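You operate a simulated robot arm through the tools that you are given. There is no shell and no other tool. Be economical: measure what you need, move in short steps, check, and stop when the job is done.

You are at the controls of a simulated two-armed robot. One attempt, no reset.

## Task
Put the blue tub under the lens for a look, then tip it up on the tilting stand.
Fine: on CHECK with the lens over it; the lens ends aside. Where these are worked on the way, their far stop is far enough and under half their travel is too little: swing lens.

It is judged by the outcome, as a careful person would: the job done as asked, and still so three seconds after it is handed in. It fails if anything else is knocked over, pushed out of place, dropped, spilled or broken.

## Robot
Two 7-joint arms with fingered hands on one trunk that stands fixed in place. Base frame: the origin is at the foot of the trunk, x ahead of it, y to its left, z up; the work surface is at about z = 800. Lengths are in mm, angles in degrees, forces in N, time in s.
The left shoulder is at [80, 241, 1342], the right one opposite. Payload 4.9 kg a hand.
The TCP of each hand is the grasp point between the finger pads, 32 mm short of the fingertips. In the tool frame z runs along the fingers and y along their closing line. The gripper opens to 200 mm. The gripper's body begins 89 mm behind the TCP. The gripper is a hand of 4 fingers: y runs from the thumb to the fingers, the wrist lies at [0, 0, -267] in the tool frame, and closing takes about 1.5 s.
Orientation is told as [roll, pitch, yaw] about the base's x, y, z axes, in that order, counted from this pose: with the fingers straight down and closing along the base's y, the tool's x points along the base's -x, its y along +y and its z along -z.

## Interface
- The arms move only by the tool move_arm. It takes "left_series", "right_series" or both (then of equal length, played together; a hand with none holds still); each is a list of rows, each a list of 6 numbers: the shift along the base's x, y, z in units of 40 mm (1.0 is 40 mm), then the turn, a rotation vector about the base's x, y, z in units of 4 degrees (1.0 is 4 degrees). In form: [[tx, ty, tz, rx, ry, rz], ...]. A call has 1 to 12 rows; each row shifts and turns the commanded pose from where the row before left it. "left_jaw" and "right_jaw" are, for a hand that has rows, the opening, from 0 (shut) to 1 (fully open), set as the call begins (left out, the last holds). A call with a number of a shift or a turn outside -1 to 1 is refused whole. Each row takes 0.2 s and may step no farther than 50 mm and 8.6 degrees from the row before; otherwise, or with a gripper value out of range, the whole call is refused. A pose out of reach is approached as far as the arm can. The call stops where the force on the tool passes 40 N (or 10 N more than at its start, if that is more) or the arm is blocked; 0.2 s more then pass. The fingers move at their own pace (about 72 mm/s each) and stop on an object; they squeeze with about 33 N. The grip force told is the motor's: it shows also when the fingers shut on nothing. Time passes only in rows, and 0.2 s behind the last, so rows that do not move let the fingers close. The reply holds the time, the measured pose of the TCP, the force on the tool along the base axes, the opening and the grip force, in the units named above and with some noise, with the torque about the TCP (base axes, N m) and any sound that the robot's microphone picked up.
- Cameras (640 x 400 px; columns grow to the right, rows downward): "scene" is now at [115.3, 24.6, 1520.5]; the picture's right is [0.26, -0.97, 0.00], its down [-0.52, -0.14, -0.84] and it looks along [0.81, 0.22, -0.54] (base axes); focal length 319 px, centre (320, 200). "left" rides on the left gripper at [-69, -69, -116] in its tool frame; the picture's right is [0.71, -0.71, 0.00], its down [0.54, 0.54, -0.64] and it looks along [0.46, 0.45, 0.77] (tool axes); focal length 226 px, centre (320, 200). "right" rides on the right gripper at [69, -69, -116] in its tool frame; the picture's right is [0.71, 0.71, 0.00], its down [-0.54, 0.54, -0.64] and it looks along [-0.45, 0.45, 0.77] (tool axes); focal length 226 px, centre (320, 200). There is no depth. A picture from a camera that has moved, and an enlarged one, comes with that camera's place and axes in the base frame and with its lens.
- grab_frame(camera): a new picture of that camera. The clock stands still meanwhile.
- move_column(by): slides the trunk up (or, below 0, down) by that many mm; the arms and the scene camera ride with it, the base frame stays. It gives what a move gives, with no picture.
- move_fingers(finger1, finger2, finger3, thumb_bend, hand): sets how far each is bent, from 0 (flat) to 1 (curled in); at 0.3 the hand is open as for a grip, at 0.7 the pads meet at the TCP. One left out holds its place. A second passes; each finger stops where it meets its share of the squeeze, and holds until it gets a number again. A gripper value or a shape takes the hand back. It gives what a move gives, with no picture; readings hold the bend of each and the force on the fingers (four entries, about 0 where the hand has none), thumb and palm.
- grasp_type(shape, hand): the hand has 4 fingers and takes this shape, open, in about a second: jaw (thumb against the fingers, like two jaws); tri (thumb and two fingers); tip (a fingertip pinch); poke (one finger out to press); point (the index stretched); flat (the hand flat); cup (the hand cupped); fist (a fist). The gripper value then closes the fingers along that shape, each until it touches; the sizes above hold for jaw. It gives what a move gives, with no picture.
- head_to(pan, tilt): turns the head with the scene camera to pan (to the left, within 86 degrees either way) and tilt (down, from -29 to 69), counted from straight ahead of the robot. It gives what a move gives.
- zoom(camera, box): a new picture of the part [left, top, right, bottom] of that camera's present view, enlarged. The clock stands still meanwhile.
- close_job(): hands the job in; it is judged then, once.

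Go step by step. Nothing tells you positions but the pictures and the camera data: compare them with the known pose of the tool, close in by small moves and look again before you grip or let go. The budget is 120 turns and 74 pictures, counting those below and the enlarged ones. Unless the task says otherwise, let go and move clear before handing in, and close with one line.

The tools are called after ">>>" as name(argument=value, ...) on one line, values as JSON. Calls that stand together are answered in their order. move_arm: Moves the arms, as the interface text tells. Its arguments: {"type":"object","properties":{"left_series":{"type":"array","items":{"type":"array","items":{"type":"number"}}},"left_jaw":{"type":"number"},"right_series":{"type":"array","items":{"type":"array","items":{"type":"number"}}},"right_jaw":{"type":"number"}},"required":[]} The other tools are called the same way: move_column (by) slides the trunk up or down; grasp_type (shape, hand) gives the hand a shape; move_fingers (finger1, finger2, finger3, thumb_bend, hand) moves the fingers one by one; head_to (pan, tilt) turns the head that bears the scene camera; grab_frame (camera) takes a picture; zoom (camera, box) takes an enlarged picture of a part of a camera's view; close_job () hands the job in.

At the start:

```text
clock: 0.0
left_eef_pos: [522.3, 600.9, 1186.0]
left_tool_rot: [0.0, 0.1, 0.0]
left_force: [-0.5, 0.2, -1.5]
left_torque: [-0.03, 0.01, 0.01]
left_grip_width: 199.8
left_gripper_force: 0.0
left_shape: jaw
left_bend: [0.3, 0.3, 0.3, 0.3]
left_finger forces: [0.0, 0.0, 0.1, 0.0, 0.1, 0.0]
right_eef_pos: [774.0, -56.3, 1174.1]
right_tool_rot: [-0.2, 0.0, 0.1]
right_force: [-0.5, 0.7, -0.4]
right_torque: [0.01, 0.02, 0.0]
right_grip_width: 200.2
right_gripper_force: 0.1
right_shape: jaw
right_bend: [0.3, 0.3, 0.3, 0.3]
right_finger forces: [0.0, 0.0, 0.0, 0.1, 0.0, 0.0]
trunk travel left (down, up): [-250.0, 590.0]
head pan, tilt: [14.9, 32.8]
```

scene: 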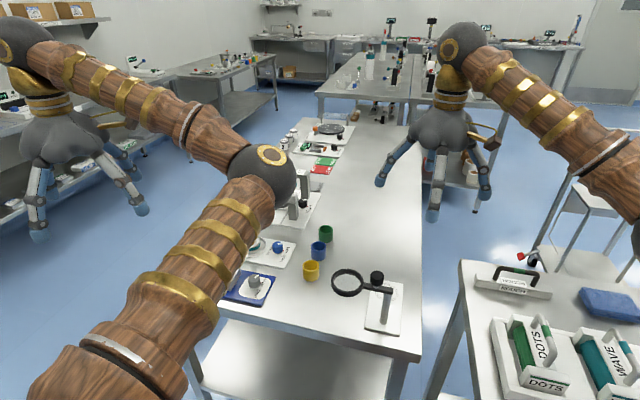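
right: 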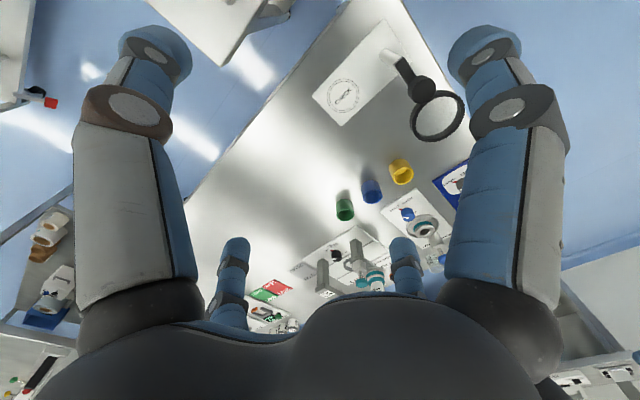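
left: 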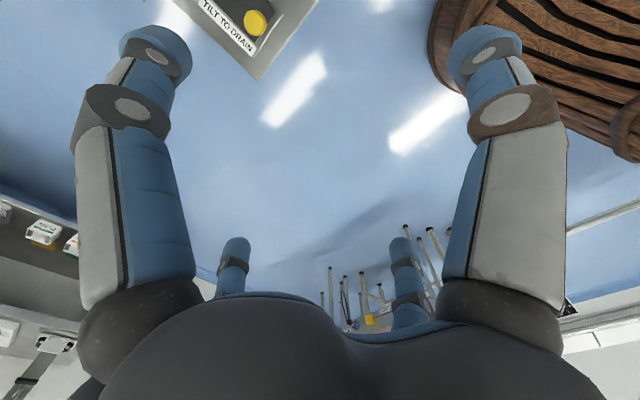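

I see three small tubs (green, blue, yellow), a swing lens on a plate, and part of a "TILT TO DRAIN" sign under the left hand. I'll look closer at the bench and to the left.

>>> zoom(camera="scene", box=[220, 200, 440, 340])

>>> head_to(pan=30, tilt=60)

>>> grab_frame(camera="scene")

```text
2.86 times, centred on (330, 270) of scene
camera zoom: at [115.3, 24.6, 1520.5], right [0.26, -0.97, 0.0], down [-0.52, -0.14, -0.84], along [0.81, 0.22, -0.54], focal length 912 px, centre (291, 0)
```

zoom: 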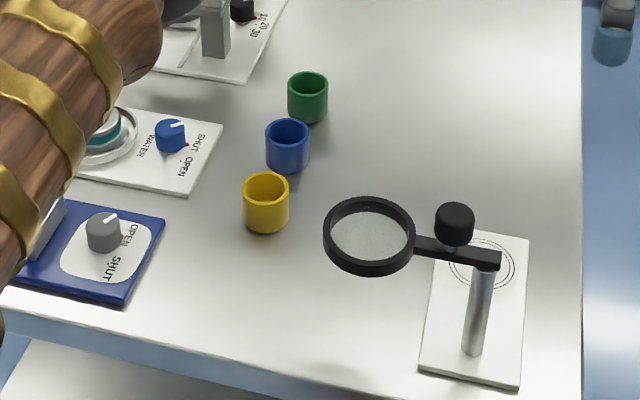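

```text
clock: 0.9
left_eef_pos: [520.2, 601.7, 1187.1]
left_tool_rot: [0.1, -0.1, 0.1]
left_force: [0.5, 0.6, 0.4]
left_torque: [-0.02, -0.02, -0.01]
left_grip_width: 199.8
left_gripper_force: 0.1
left_shape: jaw
left_bend: [0.3, 0.3, 0.3, 0.3]
left_finger forces: [0.0, 0.1, 0.0, 0.0, 0.0, 0.0]
right_eef_pos: [772.8, -57.3, 1175.1]
right_tool_rot: [0.0, -0.1, 0.1]
right_force: [-0.1, 1.0, -0.1]
right_torque: [0.0, -0.02, 0.03]
right_grip_width: 200.1
right_gripper_force: 0.1
right_shape: jaw
right_bend: [0.3, 0.3, 0.3, 0.3]
right_finger forces: [0.0, 0.1, 0.0, 0.1, 0.0, 0.0]
trunk travel left (down, up): [-250.0, 590.0]
head pan, tilt: [30.0, 60.0]
```

```text
69 pictures are left
camera scene: at [86.9, 34.9, 1482.9], right [0.5, -0.87, 0.0], down [-0.75, -0.43, -0.5], along [0.43, 0.25, -0.87], focal length 319 px, centre (320, 200)
```

scene: 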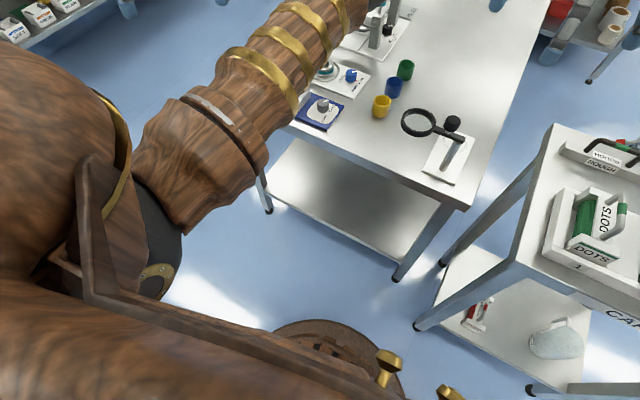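

The left arm hides the part of the bench where the tilt stand seems to be (~[670, 660]). I'll move the left hand outward and look again.

>>> move_arm(left_series=[[-0.8, 0.8, 0.5, 0, 0, 0], [-0.8, 0.8, 0.5, 0, 0, 0], [-0.8, 0.8, 0.5, 0, 0, 0], [-0.8, 0.8, 0, 0, 0, 0], [-0.8, 0.8, 0, 0, 0, 0], [-0.8, 0.8, 0, 0, 0, 0]])

>>> head_to(pan=30, tilt=40)

>>> grab_frame(camera="scene")

```text
clock: 2.3
left_eef_pos: [325.1, 793.9, 1247.8]
left_tool_rot: [-0.1, -0.1, -0.1]
left_force: [-1.0, -0.2, 0.6]
left_torque: [-0.06, -0.01, 0.02]
left_grip_width: 200.1
left_gripper_force: 0.0
left_shape: jaw
left_bend: [0.3, 0.3, 0.3, 0.3]
left_finger forces: [0.1, 0.0, 0.0, 0.0, 0.0, 0.0]
right_eef_pos: [771.2, -56.6, 1175.2]
right_tool_rot: [-0.1, 0.0, 0.1]
right_force: [0.3, -0.5, -0.2]
right_torque: [-0.05, -0.03, 0.0]
right_grip_width: 199.7
right_gripper_force: 0.0
right_shape: jaw
right_bend: [0.3, 0.3, 0.3, 0.3]
right_finger forces: [0.1, 0.1, 0.0, 0.0, 0.0, 0.1]
trunk travel left (down, up): [-250.0, 590.0]
head pan, tilt: [30.0, 60.0]
```

```text
clock: 3.1
left_eef_pos: [328.0, 792.1, 1247.0]
left_tool_rot: [0.0, 0.1, 0.0]
left_force: [-0.7, -0.2, 0.2]
left_torque: [0.0, 0.02, 0.02]
left_grip_width: 200.1
left_gripper_force: 0.1
left_shape: jaw
left_bend: [0.3, 0.3, 0.3, 0.3]
left_finger forces: [0.0, 0.0, 0.0, 0.1, 0.0, 0.0]
right_eef_pos: [773.5, -57.8, 1174.6]
right_tool_rot: [0.0, 0.0, 0.0]
right_force: [0.2, -1.5, -0.3]
right_torque: [0.03, 0.01, 0.0]
right_grip_width: 199.8
right_gripper_force: 0.0
right_shape: jaw
right_bend: [0.3, 0.3, 0.3, 0.3]
right_finger forces: [0.0, 0.0, 0.0, 0.0, 0.1, 0.0]
trunk travel left (down, up): [-250.0, 590.0]
head pan, tilt: [30.0, 40.0]
```

```text
68 pictures are left
camera scene: at [103.0, 43.8, 1509.5], right [0.5, -0.87, 0.0], down [-0.56, -0.32, -0.77], along [0.66, 0.38, -0.64], focal length 319 px, centre (320, 200)
```

scene: 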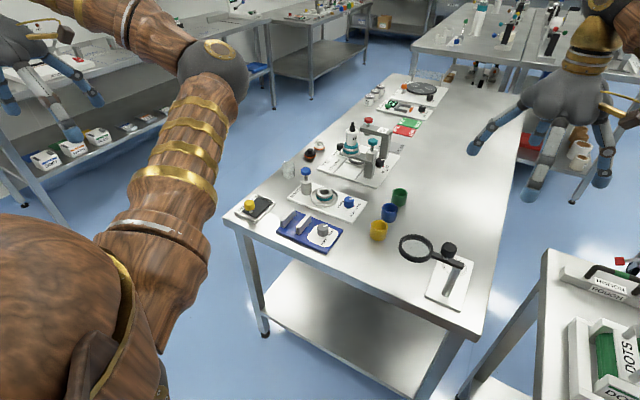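

>>> zoom(camera="scene", box=[220, 140, 420, 265])

>>> zoom(camera="scene", box=[340, 180, 500, 320])

>>> zoom(camera="scene", box=[320, 60, 480, 180])

```text
3.20 times, centred on (320, 202) of scene
camera zoom: at [103.0, 43.8, 1509.5], right [0.5, -0.87, 0.0], down [-0.56, -0.32, -0.77], along [0.66, 0.38, -0.64], focal length 1021 px, centre (320, 192)
```

zoom: 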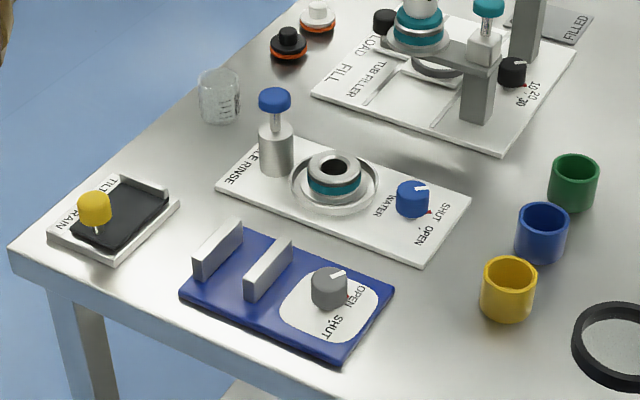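

```text
2.86 times, centred on (420, 250) of scene
camera zoom: at [103.0, 43.8, 1509.5], right [0.5, -0.87, 0.0], down [-0.56, -0.32, -0.77], along [0.66, 0.38, -0.64], focal length 912 px, centre (34, 57)
```

zoom: 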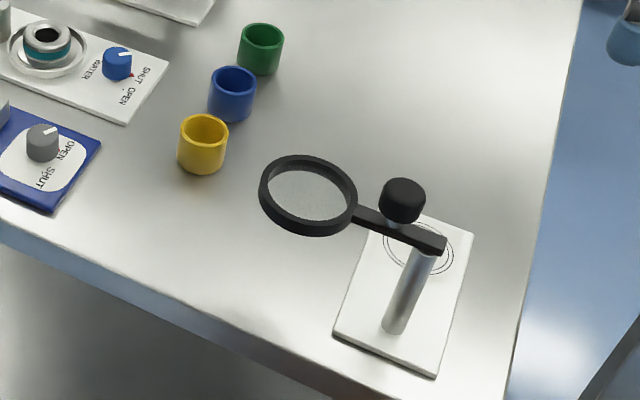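

```text
3.33 times, centred on (400, 120) of scene
camera zoom: at [103.0, 43.8, 1509.5], right [0.5, -0.87, 0.0], down [-0.56, -0.32, -0.77], along [0.66, 0.38, -0.64], focal length 1064 px, centre (53, 467)
```

zoom: 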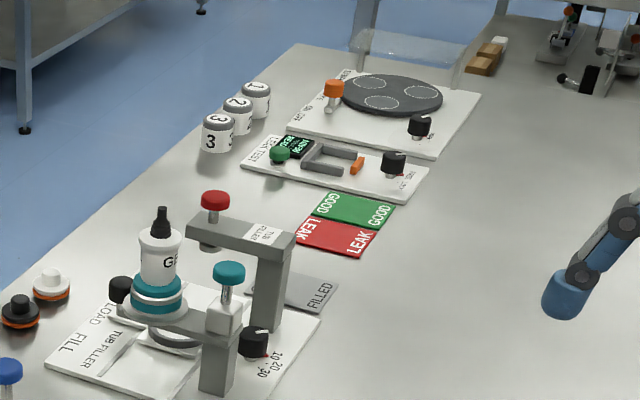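

The tubs stand in a row near y≈228 (blue at about [868, 228]), the CHECK ring is at ~[769, 0] with the lens pillar at ~[667, 0] and the lens turned to +y; the tilt stand is at ~[690, 632]. I'll see how the left hand's shapes look before choosing a grip.

>>> grasp_type(hand="left", shape="tip")

>>> grab_frame(camera="left")

>>> zoom(camera="scene", box=[0, 0, 160, 140])

```text
clock: 4.0
left_eef_pos: [326.9, 792.6, 1247.2]
left_tool_rot: [0.0, -0.1, -0.1]
left_force: [-1.2, -0.2, 0.1]
left_torque: [-0.04, -0.03, 0.03]
left_grip_width: 199.8
left_gripper_force: 0.0
left_shape: tip
left_bend: [0.16, 0.3, 0.16, 0.3]
left_finger forces: [0.0, 0.0, 0.0, 0.1, 0.0, 0.0]
right_eef_pos: [772.4, -56.3, 1174.3]
right_tool_rot: [0.0, 0.0, 0.1]
right_force: [0.3, -0.5, 0.4]
right_torque: [-0.02, -0.02, 0.02]
right_grip_width: 199.9
right_gripper_force: 0.1
right_shape: jaw
right_bend: [0.3, 0.3, 0.3, 0.3]
right_finger forces: [0.1, 0.0, 0.0, 0.0, 0.0, 0.1]
trunk travel left (down, up): [-250.0, 590.0]
head pan, tilt: [30.0, 40.0]
```

```text
64 pictures are left
camera left: at [396.8, 724.1, 1362.3], right [-0.71, -0.71, 0.0], down [-0.54, 0.54, 0.64], along [-0.46, 0.45, -0.77], focal length 226 px, centre (320, 200)
```

left: 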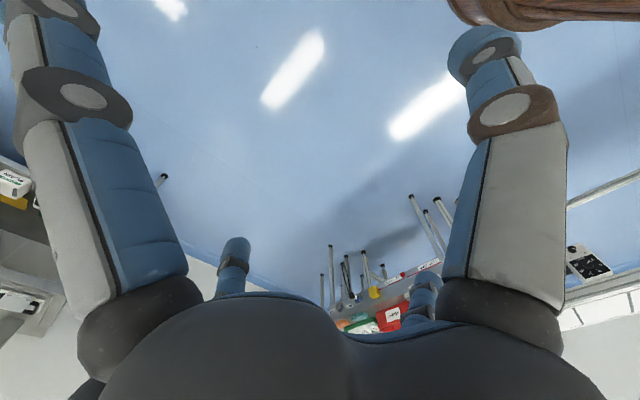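

```text
2.86 times, centred on (80, 70) of scene
camera zoom: at [102.7, 44.3, 1509.6], right [0.5, -0.87, 0.0], down [-0.56, -0.32, -0.77], along [0.66, 0.38, -0.64], focal length 912 px, centre (1006, 571)
```

zoom: 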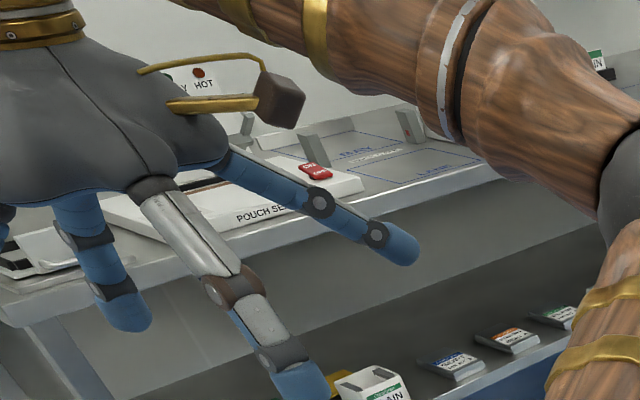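

The left hand has four radially placed fingers, so a 45° yawed grip avoids the neighbouring tubs. I'll refine the tub and CHECK positions with the right camera.

>>> zoom(camera="right", box=[300, 40, 480, 240])

>>> grasp_type(hand="left", shape="jaw")

>>> move_column(by=-150)

```text
2.00 times, centred on (390, 140) of right
camera zoom: at [704.9, -125.4, 1290.6], right [-0.71, 0.71, 0.0], down [0.54, 0.54, 0.64], along [0.45, 0.45, -0.77], focal length 452 px, centre (180, 320)
```

zoom: 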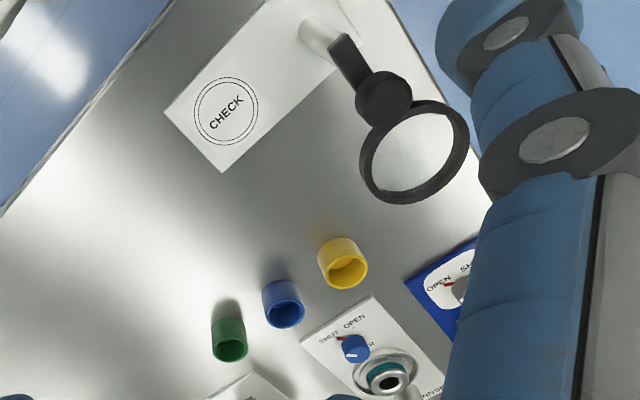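

```text
clock: 5.0
left_eef_pos: [326.1, 792.1, 1246.4]
left_tool_rot: [0.0, 0.0, 0.0]
left_force: [0.3, -0.5, -1.0]
left_torque: [0.0, 0.04, -0.02]
left_grip_width: 199.6
left_gripper_force: 0.1
left_shape: jaw
left_bend: [0.3, 0.3, 0.3, 0.3]
left_finger forces: [0.1, 0.0, 0.1, 0.1, 0.1, 0.0]
right_eef_pos: [772.7, -57.3, 1174.0]
right_tool_rot: [0.0, 0.0, 0.2]
right_force: [-0.6, 0.3, -0.6]
right_torque: [-0.03, -0.02, 0.03]
right_grip_width: 199.7
right_gripper_force: 0.0
right_shape: jaw
right_bend: [0.3, 0.3, 0.3, 0.3]
right_finger forces: [0.0, 0.0, 0.0, 0.0, 0.1, 0.0]
trunk travel left (down, up): [-250.0, 590.0]
head pan, tilt: [30.0, 40.0]
```

```text
clock: 6.7
left_eef_pos: [327.9, 792.2, 1096.9]
left_tool_rot: [0.0, 0.0, 0.0]
left_force: [-0.4, -0.1, -0.1]
left_torque: [-0.02, -0.04, 0.02]
left_grip_width: 200.0
left_gripper_force: 0.1
left_shape: jaw
left_bend: [0.3, 0.3, 0.3, 0.3]
left_finger forces: [0.0, 0.1, 0.0, 0.0, 0.1, 0.0]
right_eef_pos: [772.8, -57.8, 1024.8]
right_tool_rot: [0.0, 0.0, 0.1]
right_force: [1.2, -0.2, 0.1]
right_torque: [-0.04, -0.02, 0.01]
right_grip_width: 199.7
right_gripper_force: 0.1
right_shape: jaw
right_bend: [0.3, 0.3, 0.3, 0.3]
right_finger forces: [0.1, 0.0, 0.0, 0.1, 0.1, 0.0]
trunk travel left (down, up): [-100.0, 740.0]
head pan, tilt: [30.0, 40.0]
```

The blue tub is at about [864, 222], CHECK at about [765, 0]. I'll move the right hand aside and bring the left hand over the tub, yawed 45°.

>>> move_arm(right_series=[[-0.4, -0.8, 0.6, 0, 0, 0], [-0.4, -0.8, 0.6, 0, 0, 0], [-0.4, -0.8, 0.6, 0, 0, 0], [-0.4, -0.8, 0.6, 0, 0, 0], [-0.4, -0.8, 0.6, 0, 0, 0], [0, -0.8, 0, 0, 0, 0], [0, -0.8, 0, 0, 0, 0], [0, -0.8, 0, 0, 0, 0]])

>>> move_arm(left_series=[[0.75, -0.7, 0, 0, 0, 0.9], [0.75, -0.7, 0, 0, 0, 0.9], [0.75, -0.7, 0, 0, 0, 0.9], [0.75, -0.7, 0, 0, 0, 0.9], [0.75, -0.7, 0, 0, 0, 0.9], [0.75, -0.7, 0, 0, 0, 0.9], [0.75, -0.7, 0, 0, 0, 0.9], [0.75, -0.7, 0, 0, 0, 0.9], [0.75, -0.7, 0, 0, 0, 0.9], [0.75, -0.7, 0, 0, 0, 0.9], [0.75, -0.7, 0, 0, 0, 0.9], [0.75, -0.7, 0, 0, 0, 0.9]])

>>> move_arm(left_series=[[0.7, -0.8, 0, 0, 0, 0.45], [0.7, -0.8, 0, 0, 0, 0], [0.7, -0.8, 0, 0, 0.75, 0], [0.7, -0.8, 0, 0, 0.75, 0], [0.7, -0.8, -0.3, 0, 0.75, 0], [0, -0.8, -0.4, 0, 0.75, 0], [0, 0, 0, 0, 0.75, 0]])

>>> grab_frame(camera="left")

>>> grab_frame(camera="scene")

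```text
clock: 8.5
left_eef_pos: [326.3, 791.8, 1098.9]
left_tool_rot: [-0.1, 0.0, 0.1]
left_force: [-0.3, 0.3, -0.3]
left_torque: [0.01, -0.04, 0.0]
left_grip_width: 199.8
left_gripper_force: 0.1
left_shape: jaw
left_bend: [0.3, 0.3, 0.3, 0.3]
left_finger forces: [0.1, 0.1, 0.0, 0.1, 0.0, 0.1]
right_eef_pos: [693.5, -313.6, 1145.5]
right_tool_rot: [0.0, 0.0, 0.1]
right_force: [0.2, 0.1, -0.1]
right_torque: [0.04, -0.03, -0.02]
right_grip_width: 199.7
right_gripper_force: 0.0
right_shape: jaw
right_bend: [0.3, 0.3, 0.3, 0.3]
right_finger forces: [0.1, 0.0, 0.0, 0.0, 0.1, 0.1]
trunk travel left (down, up): [-100.0, 740.0]
head pan, tilt: [30.0, 40.0]
```

```text
clock: 11.1
left_eef_pos: [686.2, 455.9, 1096.1]
left_tool_rot: [0.0, -0.1, 43.2]
left_force: [-0.7, -1.2, -0.2]
left_torque: [0.0, -0.02, -0.02]
left_grip_width: 200.0
left_gripper_force: 0.0
left_shape: jaw
left_bend: [0.3, 0.3, 0.3, 0.3]
left_finger forces: [0.0, 0.1, 0.1, 0.0, 0.1, 0.1]
right_eef_pos: [694.7, -314.5, 1144.6]
right_tool_rot: [0.0, 0.1, 0.1]
right_force: [0.2, -0.2, -0.3]
right_torque: [0.04, 0.01, -0.02]
right_grip_width: 200.0
right_gripper_force: 0.0
right_shape: jaw
right_bend: [0.3, 0.3, 0.3, 0.3]
right_finger forces: [0.1, 0.0, 0.0, 0.0, 0.1, 0.0]
trunk travel left (down, up): [-100.0, 740.0]
head pan, tilt: [30.0, 40.0]
```

```text
clock: 12.7
left_eef_pos: [827.3, 267.8, 1068.1]
left_tool_rot: [10.7, 10.6, 46.0]
left_force: [0.0, 0.5, -0.3]
left_torque: [-0.02, 0.01, 0.05]
left_grip_width: 199.8
left_gripper_force: 0.1
left_shape: jaw
left_bend: [0.3, 0.3, 0.3, 0.3]
left_finger forces: [0.0, 0.0, 0.0, 0.1, 0.1, 0.0]
right_eef_pos: [693.0, -311.2, 1146.7]
right_tool_rot: [-0.1, 0.1, 0.1]
right_force: [-1.1, 1.0, -0.6]
right_torque: [-0.05, 0.03, 0.0]
right_grip_width: 199.9
right_gripper_force: 0.0
right_shape: jaw
right_bend: [0.3, 0.3, 0.3, 0.3]
right_finger forces: [0.1, 0.1, 0.1, 0.0, 0.0, 0.0]
trunk travel left (down, up): [-100.0, 740.0]
head pan, tilt: [30.0, 40.0]
```

```text
61 pictures are left
camera left: at [951.7, 268.1, 1154.3], right [0.0, -1.0, 0.0], down [-0.57, 0.0, 0.82], along [-0.82, 0.0, -0.57], focal length 226 px, centre (320, 200)
```

left: 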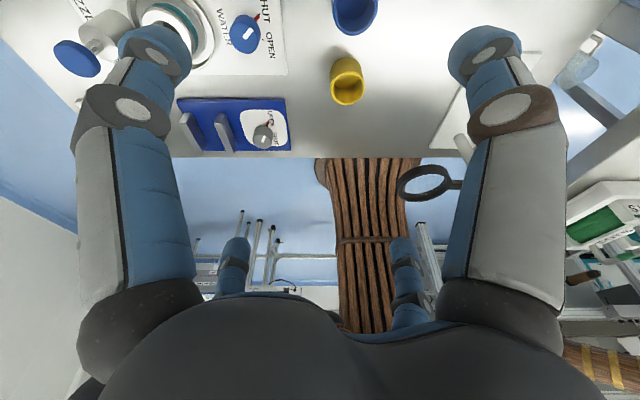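

```text
60 pictures are left
camera scene: at [102.6, 46.2, 1359.5], right [0.5, -0.87, 0.0], down [-0.56, -0.32, -0.77], along [0.66, 0.38, -0.64], focal length 319 px, centre (320, 200)
```

scene: 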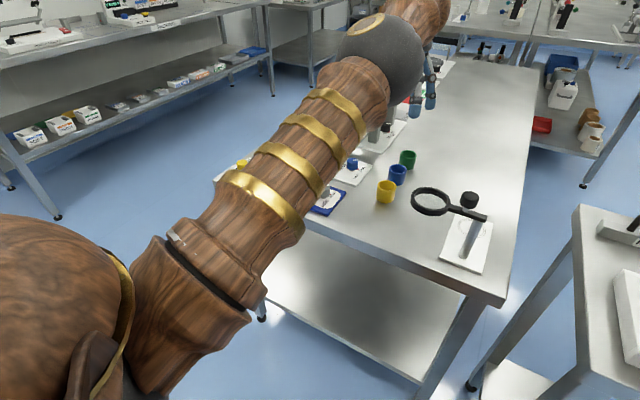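

Blue tub estimated at [866, 228]. Lining up over it, narrowing the fingers and lowering partway.

>>> move_arm(left_series=[[0.5, -0.5, 0, 0, 0, 0], [0.48, -0.5, 0, 0, 0, 0], [0, 0, -0.7, 0, 0, 0], [0, 0, -0.7, 0, 0, 0], [0, 0, -0.7, 0, 0, 0], [0, 0, -0.7, 0, 0, 0], [0, 0, 0, 0, 0, 0]], left_jaw=0.5)

>>> grab_frame(camera="left")

```text
clock: 14.3
left_eef_pos: [839.1, 237.9, 958.2]
left_tool_rot: [10.7, 10.6, 45.8]
left_force: [-0.2, -0.4, 0.6]
left_torque: [-0.01, 0.01, -0.01]
left_grip_width: 100.5
left_gripper_force: 0.1
left_shape: jaw
left_bend: [0.38, 0.38, 0.38, 0.36]
left_finger forces: [0.0, 0.1, 0.0, 0.1, 0.1, 0.0]
left hand out of reach, approached as far as the arm can: row 1, 2
right_eef_pos: [693.1, -313.2, 1146.3]
right_tool_rot: [0.0, -0.1, 0.2]
right_force: [-0.2, 0.4, 0.6]
right_torque: [-0.01, 0.03, 0.05]
right_grip_width: 200.0
right_gripper_force: 0.0
right_shape: jaw
right_bend: [0.3, 0.3, 0.3, 0.3]
right_finger forces: [0.1, 0.1, 0.1, 0.0, 0.0, 0.0]
trunk travel left (down, up): [-100.0, 740.0]
head pan, tilt: [30.0, 40.0]
```

```text
59 pictures are left
camera left: at [964.6, 238.1, 1044.4], right [0.0, -1.0, 0.0], down [-0.57, 0.0, 0.82], along [-0.82, 0.0, -0.57], focal length 226 px, centre (320, 200)
```

left: 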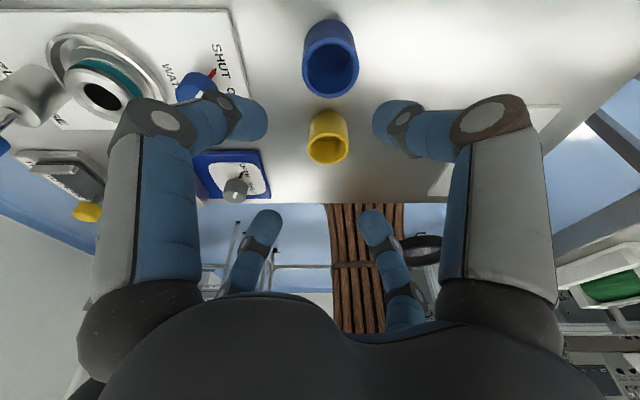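

The tub is at about [870, 230]; the hand needs +30 in x. Trying it now at the lower height.

>>> move_arm(left_series=[[0.4, -0.1, 0, 0, 0, 0], [0.4, -0.1, 0, 0, 0, 0], [0, 0, -0.5, 0, 0, 0]])

>>> grab_frame(camera="left")

```text
clock: 15.1
left_eef_pos: [864.4, 227.7, 936.9]
left_tool_rot: [10.8, 10.6, 46.0]
left_force: [-0.2, 0.1, 0.2]
left_torque: [-0.01, 0.04, -0.01]
left_grip_width: 100.4
left_gripper_force: 0.1
left_shape: jaw
left_bend: [0.38, 0.38, 0.38, 0.36]
left_finger forces: [0.0, 0.0, 0.0, 0.0, 0.0, 0.1]
left hand out of reach, approached as far as the arm can: row 2
right_eef_pos: [694.2, -315.6, 1143.4]
right_tool_rot: [0.1, 0.0, 0.0]
right_force: [-0.2, -0.4, 0.5]
right_torque: [0.07, 0.05, 0.0]
right_grip_width: 199.8
right_gripper_force: 0.1
right_shape: jaw
right_bend: [0.3, 0.3, 0.3, 0.3]
right_finger forces: [0.0, 0.1, 0.1, 0.0, 0.0, 0.0]
trunk travel left (down, up): [-100.0, 740.0]
head pan, tilt: [30.0, 40.0]
```

```text
58 pictures are left
camera left: at [989.3, 227.3, 1023.1], right [0.0, -1.0, 0.0], down [-0.57, 0.0, 0.82], along [-0.82, 0.0, -0.57], focal length 226 px, centre (320, 200)
```

left: 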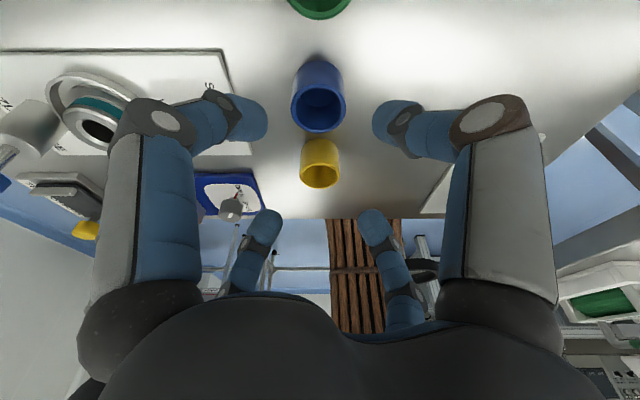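

The tub is at [872, 227]; reach is tight, so I'll lower the trunk 60 mm (hand descends too), then trim x.

>>> move_column(by=-50)

>>> move_arm(left_series=[[0.2, 0, 0, 0, 0, 0], [0, 0, -0.2, 0, 0, 0]])

>>> grab_frame(camera="left")

```text
clock: 16.0
left_eef_pos: [863.8, 230.2, 887.2]
left_tool_rot: [10.7, 10.5, 46.0]
left_force: [-0.1, -0.3, 0.8]
left_torque: [0.02, 0.0, 0.02]
left_grip_width: 100.1
left_gripper_force: 0.0
left_shape: jaw
left_bend: [0.38, 0.38, 0.38, 0.36]
left_finger forces: [0.1, 0.0, 0.0, 0.0, 0.1, 0.0]
right_eef_pos: [693.4, -315.1, 1096.2]
right_tool_rot: [0.0, 0.0, 0.1]
right_force: [-0.1, -0.5, 0.3]
right_torque: [0.01, -0.02, -0.02]
right_grip_width: 199.7
right_gripper_force: 0.0
right_shape: jaw
right_bend: [0.3, 0.3, 0.3, 0.3]
right_finger forces: [0.0, 0.1, 0.0, 0.0, 0.0, 0.0]
trunk travel left (down, up): [-50.0, 790.0]
head pan, tilt: [30.0, 40.0]
```

```text
clock: 16.6
left_eef_pos: [866.9, 228.0, 880.8]
left_tool_rot: [10.8, 10.6, 46.0]
left_force: [1.1, 0.4, -0.7]
left_torque: [-0.01, 0.01, -0.02]
left_grip_width: 100.6
left_gripper_force: 0.0
left_shape: jaw
left_bend: [0.38, 0.38, 0.38, 0.36]
left_finger forces: [0.0, 0.0, 0.1, 0.0, 0.0, 0.0]
left hand out of reach, approached as far as the arm can: row 1
right_eef_pos: [693.8, -315.5, 1095.0]
right_tool_rot: [0.0, 0.1, 0.1]
right_force: [0.6, 0.3, 0.2]
right_torque: [0.01, -0.02, 0.01]
right_grip_width: 200.0
right_gripper_force: 0.1
right_shape: jaw
right_bend: [0.3, 0.3, 0.3, 0.3]
right_finger forces: [0.0, 0.0, 0.0, 0.1, 0.0, 0.1]
trunk travel left (down, up): [-50.0, 790.0]
head pan, tilt: [30.0, 40.0]
```

```text
57 pictures are left
camera left: at [991.9, 228.2, 966.5], right [0.0, -1.0, 0.0], down [-0.57, 0.0, 0.82], along [-0.82, 0.0, -0.57], focal length 226 px, centre (320, 200)
```

left: 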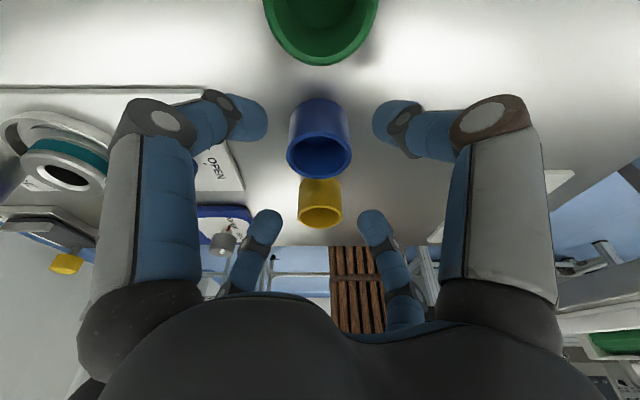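

Rim centre reads [875, 228], the hand is 8 mm short. I'll ease the lean by 3° to gain reach, then descend around the tub.

>>> move_arm(left_series=[[0, 0, 0, 0, -0.75, 0], [0.25, 0, 0, 0, 0, 0], [0, 0, -0.3, 0, 0, 0], [0, 0, -0.3, 0, 0, 0], [0, 0, -0.3, 0, 0, 0]])

>>> grab_frame(camera="left")

```text
clock: 17.8
left_eef_pos: [877.8, 229.3, 845.7]
left_tool_rot: [8.6, 8.4, 45.6]
left_force: [0.6, 0.3, 0.2]
left_torque: [-0.04, 0.04, -0.03]
left_grip_width: 100.0
left_gripper_force: 0.0
left_shape: jaw
left_bend: [0.38, 0.38, 0.38, 0.36]
left_finger forces: [0.0, 0.0, 0.0, 0.1, 0.0, 0.1]
right_eef_pos: [694.6, -313.9, 1095.4]
right_tool_rot: [0.0, 0.0, 0.0]
right_force: [-0.3, 0.9, -0.3]
right_torque: [0.01, -0.04, -0.04]
right_grip_width: 200.1
right_gripper_force: 0.1
right_shape: jaw
right_bend: [0.3, 0.3, 0.3, 0.3]
right_finger forces: [0.0, 0.0, 0.0, 0.0, 0.1, 0.0]
trunk travel left (down, up): [-50.0, 790.0]
head pan, tilt: [30.0, 40.0]
```

```text
56 pictures are left
camera left: at [997.2, 229.8, 937.8], right [0.0, -1.0, 0.0], down [-0.61, 0.0, 0.79], along [-0.79, 0.0, -0.61], focal length 226 px, centre (320, 200)
```

left: 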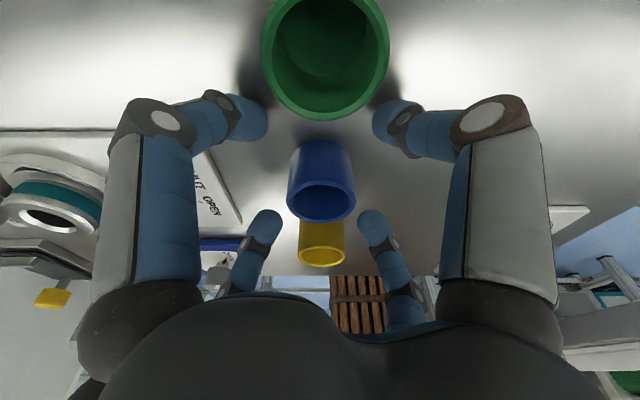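

The tub is centred between the fingers. I'll go 3 mm lower and close.

>>> move_arm(left_series=[[0, 0, -0.08, 0, 0, 0]])

>>> move_arm(left_series=[[0, 0, 0, 0, 0, 0], [0, 0, 0, 0, 0, 0], [0, 0, 0, 0, 0, 0], [0, 0, 0, 0, 0, 0], [0, 0, 0, 0, 0, 0], [0, 0, 0, 0, 0, 0]], left_jaw=0.15)

>>> grab_frame(camera="left")

```text
clock: 18.2
left_eef_pos: [877.4, 228.9, 843.7]
left_tool_rot: [8.6, 8.5, 45.6]
left_force: [-0.5, 0.8, 0.4]
left_torque: [0.01, -0.01, -0.02]
left_grip_width: 100.0
left_gripper_force: 0.0
left_shape: jaw
left_bend: [0.38, 0.38, 0.38, 0.36]
left_finger forces: [0.1, 0.1, 0.1, 0.0, 0.0, 0.0]
right_eef_pos: [693.5, -313.9, 1094.1]
right_tool_rot: [-0.1, -0.1, 0.2]
right_force: [0.1, 0.5, -0.2]
right_torque: [-0.02, -0.01, 0.02]
right_grip_width: 199.9
right_gripper_force: 0.0
right_shape: jaw
right_bend: [0.3, 0.3, 0.3, 0.3]
right_finger forces: [0.1, 0.1, 0.1, 0.0, 0.0, 0.1]
trunk travel left (down, up): [-50.0, 790.0]
head pan, tilt: [30.0, 40.0]
```

```text
clock: 19.6
left_eef_pos: [876.5, 229.7, 842.7]
left_tool_rot: [8.5, 8.4, 45.6]
left_force: [-0.2, 0.4, -0.7]
left_torque: [0.03, 0.0, -0.02]
left_grip_width: 42.6
left_gripper_force: 33.1
left_shape: jaw
left_bend: [0.54, 0.54, 0.54, 0.53]
left_finger forces: [27.6, 29.1, 29.3, 0.0, 28.6, 0.0]
right_eef_pos: [694.4, -312.9, 1095.0]
right_tool_rot: [0.0, 0.0, 0.1]
right_force: [-0.4, 0.1, -0.5]
right_torque: [0.0, 0.01, 0.01]
right_grip_width: 199.6
right_gripper_force: 0.1
right_shape: jaw
right_bend: [0.3, 0.3, 0.3, 0.3]
right_finger forces: [0.0, 0.1, 0.0, 0.0, 0.0, 0.0]
trunk travel left (down, up): [-50.0, 790.0]
head pan, tilt: [30.0, 40.0]
```

```text
55 pictures are left
camera left: at [996.9, 229.7, 935.1], right [0.0, -1.0, 0.0], down [-0.62, 0.0, 0.79], along [-0.79, 0.0, -0.62], focal length 226 px, centre (320, 200)
```

left: 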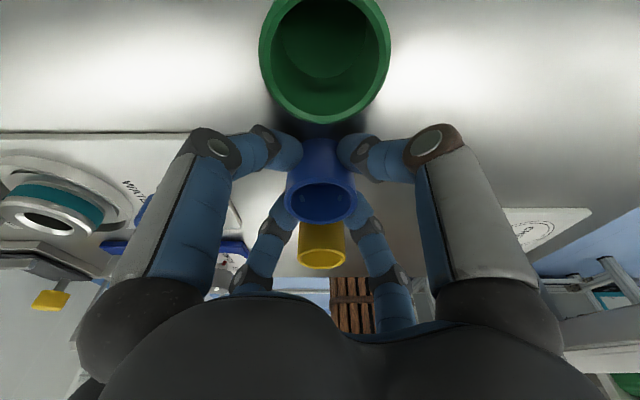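

All four fingers hold the tub (~29 N each). Lifting with the trunk and carrying to above CHECK.

>>> move_column(by=130)

>>> move_arm(left_series=[[-0.4, -0.8, 0, 0, 0, 0], [-0.4, -0.8, 0, 0, 0, 0], [-0.4, -0.8, 0, 0, 0, 0], [-0.4, -0.8, 0, 0, 0, 0], [-0.4, -0.8, 0, 0, 0, 0], [-0.4, -0.8, 0, 0, 0, 0], [-0.3, -0.9, 0, 0, 0, 0]])

>>> head_to(pan=5, tilt=40)

>>> grab_frame(camera="scene")

>>> grab_frame(camera="left")

```text
clock: 21.2
left_eef_pos: [877.6, 229.5, 972.6]
left_tool_rot: [8.7, 8.5, 45.6]
left_force: [0.2, 0.1, 0.0]
left_torque: [0.02, 0.03, 0.0]
left_grip_width: 42.7
left_gripper_force: 32.7
left_shape: jaw
left_bend: [0.54, 0.54, 0.54, 0.53]
left_finger forces: [27.5, 29.1, 29.3, 0.0, 28.6, 0.1]
right_eef_pos: [694.2, -314.1, 1224.3]
right_tool_rot: [0.1, 0.0, 0.0]
right_force: [-0.4, -1.3, 0.1]
right_torque: [0.03, 0.03, -0.04]
right_grip_width: 199.9
right_gripper_force: 0.0
right_shape: jaw
right_bend: [0.3, 0.3, 0.3, 0.3]
right_finger forces: [0.0, 0.0, 0.0, 0.0, 0.0, 0.1]
trunk travel left (down, up): [-180.0, 660.0]
head pan, tilt: [30.0, 40.0]
```

```text
clock: 22.8
left_eef_pos: [766.7, 0.7, 974.3]
left_tool_rot: [8.6, 8.3, 45.7]
left_force: [0.0, -0.2, -0.6]
left_torque: [0.01, -0.01, -0.01]
left_grip_width: 42.5
left_gripper_force: 33.4
left_shape: jaw
left_bend: [0.54, 0.54, 0.54, 0.53]
left_finger forces: [27.6, 29.0, 29.3, 0.0, 28.6, 0.0]
right_eef_pos: [694.2, -315.4, 1224.8]
right_tool_rot: [0.1, 0.0, 0.1]
right_force: [-0.4, -0.7, -0.1]
right_torque: [0.01, -0.04, -0.04]
right_grip_width: 200.0
right_gripper_force: 0.0
right_shape: jaw
right_bend: [0.3, 0.3, 0.3, 0.3]
right_finger forces: [0.0, 0.1, 0.1, 0.0, 0.1, 0.1]
trunk travel left (down, up): [-180.0, 660.0]
head pan, tilt: [30.0, 40.0]
```

```text
clock: 23.7
left_eef_pos: [768.4, 2.5, 974.6]
left_tool_rot: [8.7, 8.5, 45.6]
left_force: [0.7, -0.6, 0.1]
left_torque: [0.02, -0.01, 0.0]
left_grip_width: 42.4
left_gripper_force: 33.1
left_shape: jaw
left_bend: [0.54, 0.54, 0.54, 0.53]
left_finger forces: [27.7, 29.1, 29.3, 0.0, 28.8, 0.0]
right_eef_pos: [693.5, -313.3, 1225.2]
right_tool_rot: [0.0, 0.0, 0.2]
right_force: [-0.3, -0.6, 1.7]
right_torque: [0.0, 0.0, -0.01]
right_grip_width: 199.8
right_gripper_force: 0.0
right_shape: jaw
right_bend: [0.3, 0.3, 0.3, 0.3]
right_finger forces: [0.1, 0.0, 0.0, 0.0, 0.0, 0.1]
trunk travel left (down, up): [-180.0, 660.0]
head pan, tilt: [5.0, 40.0]
```

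```text
54 pictures are left
camera scene: at [113.8, 8.8, 1439.6], right [0.09, -1.0, 0.0], down [-0.64, -0.06, -0.77], along [0.76, 0.07, -0.64], focal length 319 px, centre (320, 200)
```

scene: 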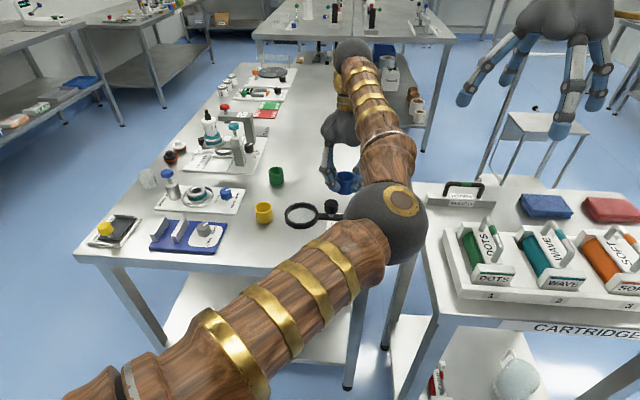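

```text
53 pictures are left
camera left: at [888.4, 2.3, 1066.1], right [0.0, -1.0, 0.0], down [-0.62, 0.0, 0.79], along [-0.79, 0.0, -0.62], focal length 226 px, centre (320, 200)
```

left: 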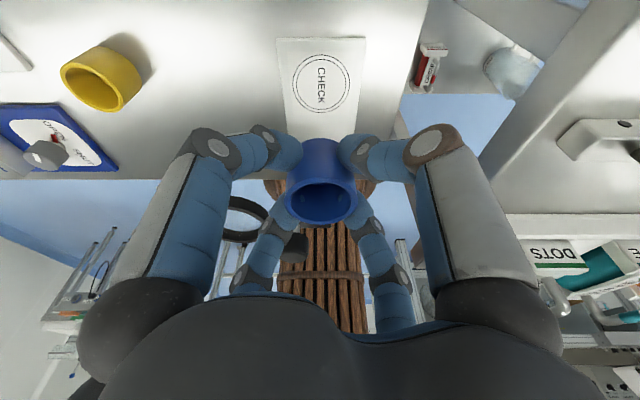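

The hand is right over CHECK (~[769, 1]), but the elbow hangs low near the lens. I'll raise the trunk and lower with the arm so the elbow comes up.

>>> move_column(by=150)

>>> move_arm(left_series=[[0, 0, -0.8, 0, 0, 0], [0, 0, -0.8, 0, 0, 0], [0, 0, -0.8, 0, 0, 0], [0, 0, -0.8, 0, 0, 0], [0, 0, -0.7, 0, 0, 0]])

>>> grab_frame(camera="scene")

>>> grab_frame(camera="left")

```text
clock: 25.4
left_eef_pos: [768.2, 1.5, 1123.8]
left_tool_rot: [8.6, 8.5, 45.6]
left_force: [-0.7, -0.3, -0.9]
left_torque: [0.01, -0.01, 0.0]
left_grip_width: 42.4
left_gripper_force: 33.1
left_shape: jaw
left_bend: [0.54, 0.54, 0.54, 0.53]
left_finger forces: [27.5, 29.0, 29.3, 0.0, 28.7, 0.0]
right_eef_pos: [695.3, -314.7, 1375.3]
right_tool_rot: [0.1, 0.0, 0.1]
right_force: [0.7, 0.7, 0.5]
right_torque: [-0.01, 0.03, -0.03]
right_grip_width: 200.2
right_gripper_force: 0.1
right_shape: jaw
right_bend: [0.3, 0.3, 0.3, 0.3]
right_finger forces: [0.1, 0.1, 0.0, 0.0, 0.1, 0.1]
trunk travel left (down, up): [-330.0, 510.0]
head pan, tilt: [5.0, 40.0]
```

```text
clock: 26.6
left_eef_pos: [768.9, 2.3, 967.4]
left_tool_rot: [8.6, 8.5, 45.6]
left_force: [-0.3, -0.1, -0.5]
left_torque: [0.01, 0.02, -0.01]
left_grip_width: 42.3
left_gripper_force: 32.3
left_shape: jaw
left_bend: [0.54, 0.54, 0.54, 0.53]
left_finger forces: [27.6, 28.9, 29.3, 0.1, 28.8, 0.0]
right_eef_pos: [695.1, -314.4, 1374.5]
right_tool_rot: [0.0, 0.1, 0.1]
right_force: [-0.2, -0.6, -0.6]
right_torque: [0.04, 0.0, -0.06]
right_grip_width: 199.6
right_gripper_force: 0.1
right_shape: jaw
right_bend: [0.3, 0.3, 0.3, 0.3]
right_finger forces: [0.0, 0.0, 0.0, 0.0, 0.0, 0.0]
trunk travel left (down, up): [-330.0, 510.0]
head pan, tilt: [5.0, 40.0]
```

```text
52 pictures are left
camera scene: at [114.7, 9.1, 1589.6], right [0.09, -1.0, 0.0], down [-0.64, -0.06, -0.77], along [0.76, 0.07, -0.64], focal length 319 px, centre (320, 200)
```

scene: 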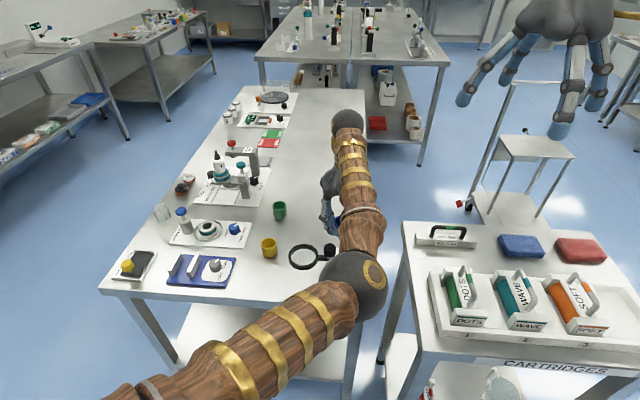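

```text
51 pictures are left
camera left: at [890.0, 3.6, 1060.2], right [0.0, -1.0, 0.0], down [-0.62, 0.0, 0.79], along [-0.79, 0.0, -0.62], focal length 226 px, centre (320, 200)
```

left: 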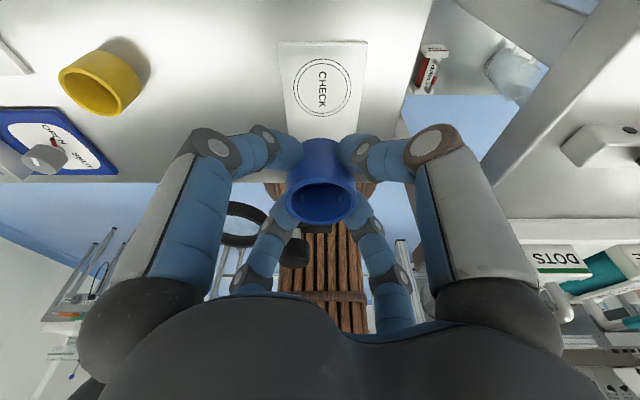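

The elbow is off the bench and high enough now. Lowering most of the way and checking clearance to the knob.

>>> move_arm(left_series=[[0, 0, -0.5, 0, 0, 0], [0, 0, -0.5, 0, 0, 0], [0, 0, -0.5, 0, 0, 0], [0, 0, -0.5, 0, 0, 0]])

>>> zoom(camera="scene", box=[250, 160, 410, 280])

>>> grab_frame(camera="left")

```text
clock: 27.6
left_eef_pos: [769.0, 0.2, 886.7]
left_tool_rot: [8.5, 8.5, 45.5]
left_force: [0.9, -0.3, -0.6]
left_torque: [-0.03, 0.02, 0.04]
left_grip_width: 42.0
left_gripper_force: 33.4
left_shape: jaw
left_bend: [0.54, 0.54, 0.54, 0.53]
left_finger forces: [27.7, 29.0, 29.2, 0.1, 28.5, 0.0]
right_eef_pos: [696.0, -313.3, 1375.6]
right_tool_rot: [0.0, 0.0, 0.1]
right_force: [0.4, -0.1, 0.3]
right_torque: [-0.01, -0.01, 0.0]
right_grip_width: 199.9
right_gripper_force: 0.0
right_shape: jaw
right_bend: [0.3, 0.3, 0.3, 0.3]
right_finger forces: [0.0, 0.0, 0.1, 0.1, 0.0, 0.0]
trunk travel left (down, up): [-330.0, 510.0]
head pan, tilt: [5.0, 40.0]
```

```text
3.33 times, centred on (330, 220) of scene
camera zoom: at [114.5, 8.9, 1589.6], right [0.09, -1.0, 0.0], down [-0.64, -0.06, -0.77], along [0.76, 0.07, -0.64], focal length 1064 px, centre (287, 133)
```

zoom: 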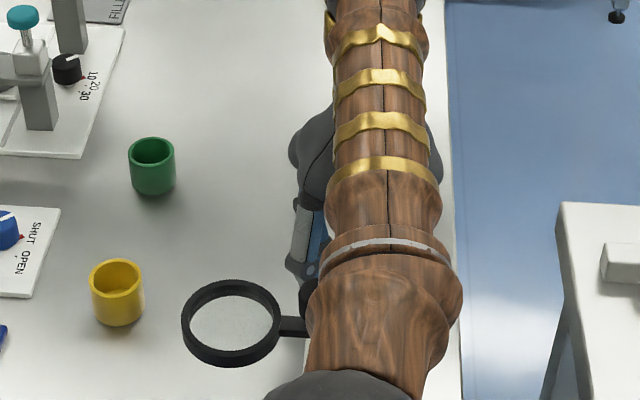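

```text
49 pictures are left
camera left: at [889.1, 1.4, 979.3], right [0.0, -1.0, 0.0], down [-0.61, 0.0, 0.79], along [-0.79, 0.0, -0.61], focal length 226 px, centre (320, 200)
```

left: 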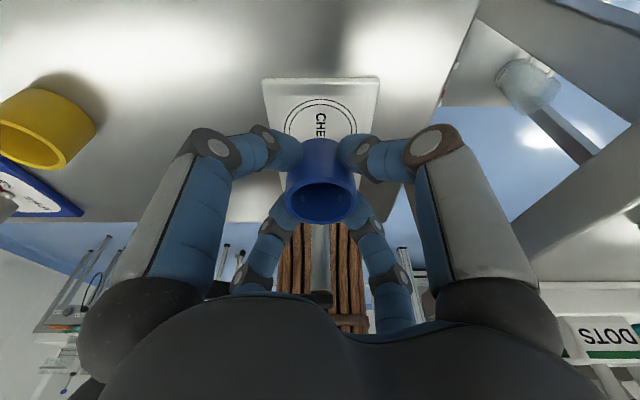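

The palm clears the knob by an estimated 1 cm. I'll nudge 3 mm away from the pillar and descend slowly.

>>> move_arm(left_series=[[0.07, 0, -0.2, 0, 0, 0], [0, 0, -0.2, 0, 0, 0], [0, 0, -0.2, 0, 0, 0]])

>>> grab_frame(camera="left")

```text
clock: 28.4
left_eef_pos: [771.1, 0.5, 862.8]
left_tool_rot: [8.6, 8.5, 45.6]
left_force: [-0.3, 0.1, 0.1]
left_torque: [0.0, 0.02, 0.0]
left_grip_width: 42.4
left_gripper_force: 33.1
left_shape: jaw
left_bend: [0.54, 0.54, 0.54, 0.53]
left_finger forces: [27.6, 28.9, 29.1, 0.0, 28.5, 0.0]
right_eef_pos: [693.8, -314.7, 1375.5]
right_tool_rot: [0.0, -0.1, 0.1]
right_force: [-0.1, 0.0, -0.2]
right_torque: [0.02, -0.04, 0.01]
right_grip_width: 199.8
right_gripper_force: 0.1
right_shape: jaw
right_bend: [0.3, 0.3, 0.3, 0.3]
right_finger forces: [0.0, 0.1, 0.1, 0.1, 0.1, 0.0]
trunk travel left (down, up): [-330.0, 510.0]
head pan, tilt: [5.0, 40.0]
```

```text
48 pictures are left
camera left: at [891.2, 1.7, 955.3], right [0.0, -1.0, 0.0], down [-0.62, 0.0, 0.79], along [-0.79, 0.0, -0.62], focal length 226 px, centre (320, 200)
```

left: 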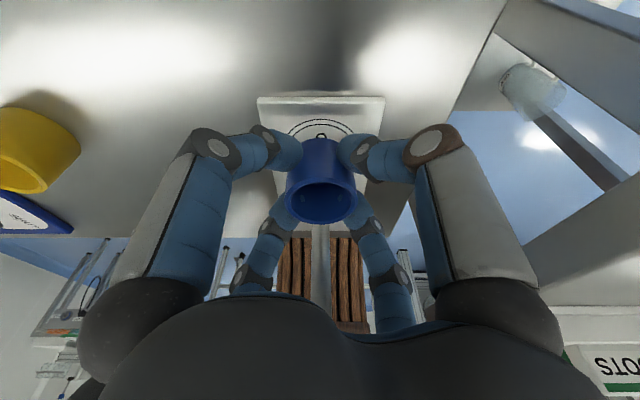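

>>> move_arm(left_series=[[0, 0, -0.1, 0, 0, 0], [0, 0, -0.1, 0, 0, 0], [0, 0, -0.06, 0, 0, 0]])

>>> grab_frame(camera="left")

```text
clock: 29.2
left_eef_pos: [770.8, 2.0, 852.0]
left_tool_rot: [8.5, 8.5, 45.6]
left_force: [0.4, 0.5, -0.1]
left_torque: [0.04, 0.0, 0.0]
left_grip_width: 42.1
left_gripper_force: 32.9
left_shape: jaw
left_bend: [0.54, 0.54, 0.54, 0.53]
left_finger forces: [27.6, 29.0, 29.0, 0.0, 28.5, 0.0]
right_eef_pos: [693.9, -313.0, 1374.2]
right_tool_rot: [0.0, 0.0, 0.1]
right_force: [-0.5, 0.2, 0.1]
right_torque: [-0.01, 0.02, -0.02]
right_grip_width: 199.7
right_gripper_force: 0.0
right_shape: jaw
right_bend: [0.3, 0.3, 0.3, 0.3]
right_finger forces: [0.0, 0.0, 0.0, 0.0, 0.1, 0.1]
trunk travel left (down, up): [-330.0, 510.0]
head pan, tilt: [5.0, 40.0]
```

```text
47 pictures are left
camera left: at [890.8, 2.7, 945.1], right [0.0, -1.0, 0.0], down [-0.61, 0.0, 0.79], along [-0.79, 0.0, -0.61], focal length 226 px, centre (320, 200)
```

left: 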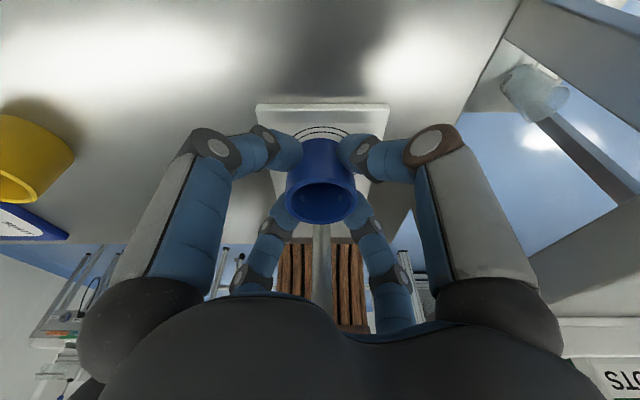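

>>> move_arm(left_series=[[0, 0, -0.05, 0, 0, 0], [0, 0, -0.05, 0, 0, 0]])

```text
clock: 29.8
left_eef_pos: [770.7, 1.1, 849.0]
left_tool_rot: [8.5, 8.4, 45.5]
left_force: [1.0, -0.6, 5.0]
left_torque: [0.0, -0.16, -0.02]
left_grip_width: 42.5
left_gripper_force: 33.0
left_shape: jaw
left_bend: [0.54, 0.54, 0.54, 0.53]
left_finger forces: [28.6, 29.7, 29.8, 0.0, 30.2, 0.0]
right_eef_pos: [692.2, -313.1, 1375.2]
right_tool_rot: [0.0, 0.0, 0.1]
right_force: [0.4, 0.0, -0.6]
right_torque: [-0.02, -0.03, 0.01]
right_grip_width: 199.7
right_gripper_force: 0.1
right_shape: jaw
right_bend: [0.3, 0.3, 0.3, 0.3]
right_finger forces: [0.0, 0.1, 0.0, 0.1, 0.0, 0.0]
trunk travel left (down, up): [-330.0, 510.0]
head pan, tilt: [5.0, 40.0]
```

The tub touches the plate (5 N). Opening just enough to free it.

>>> move_arm(left_series=[[0, 0, 0, 0, 0, 0], [0, 0, 0, 0, 0, 0], [0, 0, 0, 0, 0, 0], [0, 0, 0, 0, 0, 0]], left_jaw=0.4)

>>> grab_frame(camera="left")

```text
clock: 30.8
left_eef_pos: [770.6, 0.3, 849.9]
left_tool_rot: [8.6, 8.5, 45.6]
left_force: [0.3, 1.4, 0.0]
left_torque: [0.0, 0.0, 0.0]
left_grip_width: 79.9
left_gripper_force: 0.1
left_shape: jaw
left_bend: [0.43, 0.43, 0.43, 0.41]
left_finger forces: [0.1, 0.0, 0.0, 0.0, 0.4, 0.0]
right_eef_pos: [694.1, -313.1, 1374.9]
right_tool_rot: [0.1, 0.0, 0.1]
right_force: [0.2, 0.3, -0.7]
right_torque: [-0.01, 0.01, 0.02]
right_grip_width: 199.7
right_gripper_force: 0.0
right_shape: jaw
right_bend: [0.3, 0.3, 0.3, 0.3]
right_finger forces: [0.1, 0.1, 0.0, 0.0, 0.0, 0.1]
trunk travel left (down, up): [-330.0, 510.0]
head pan, tilt: [5.0, 40.0]
```

```text
46 pictures are left
camera left: at [890.8, 2.4, 941.2], right [0.0, -1.0, 0.0], down [-0.62, 0.0, 0.79], along [-0.79, 0.0, -0.62], focal length 226 px, centre (320, 200)
```

left: 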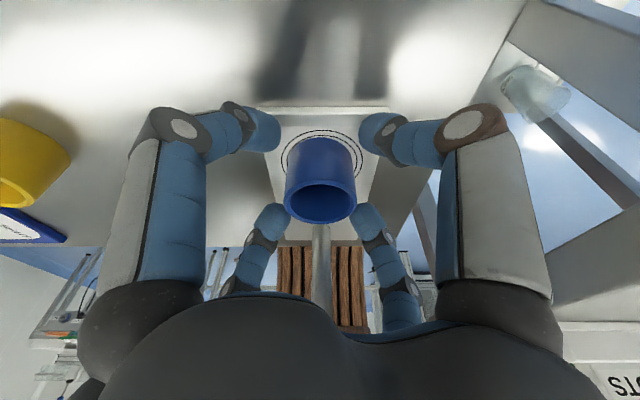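

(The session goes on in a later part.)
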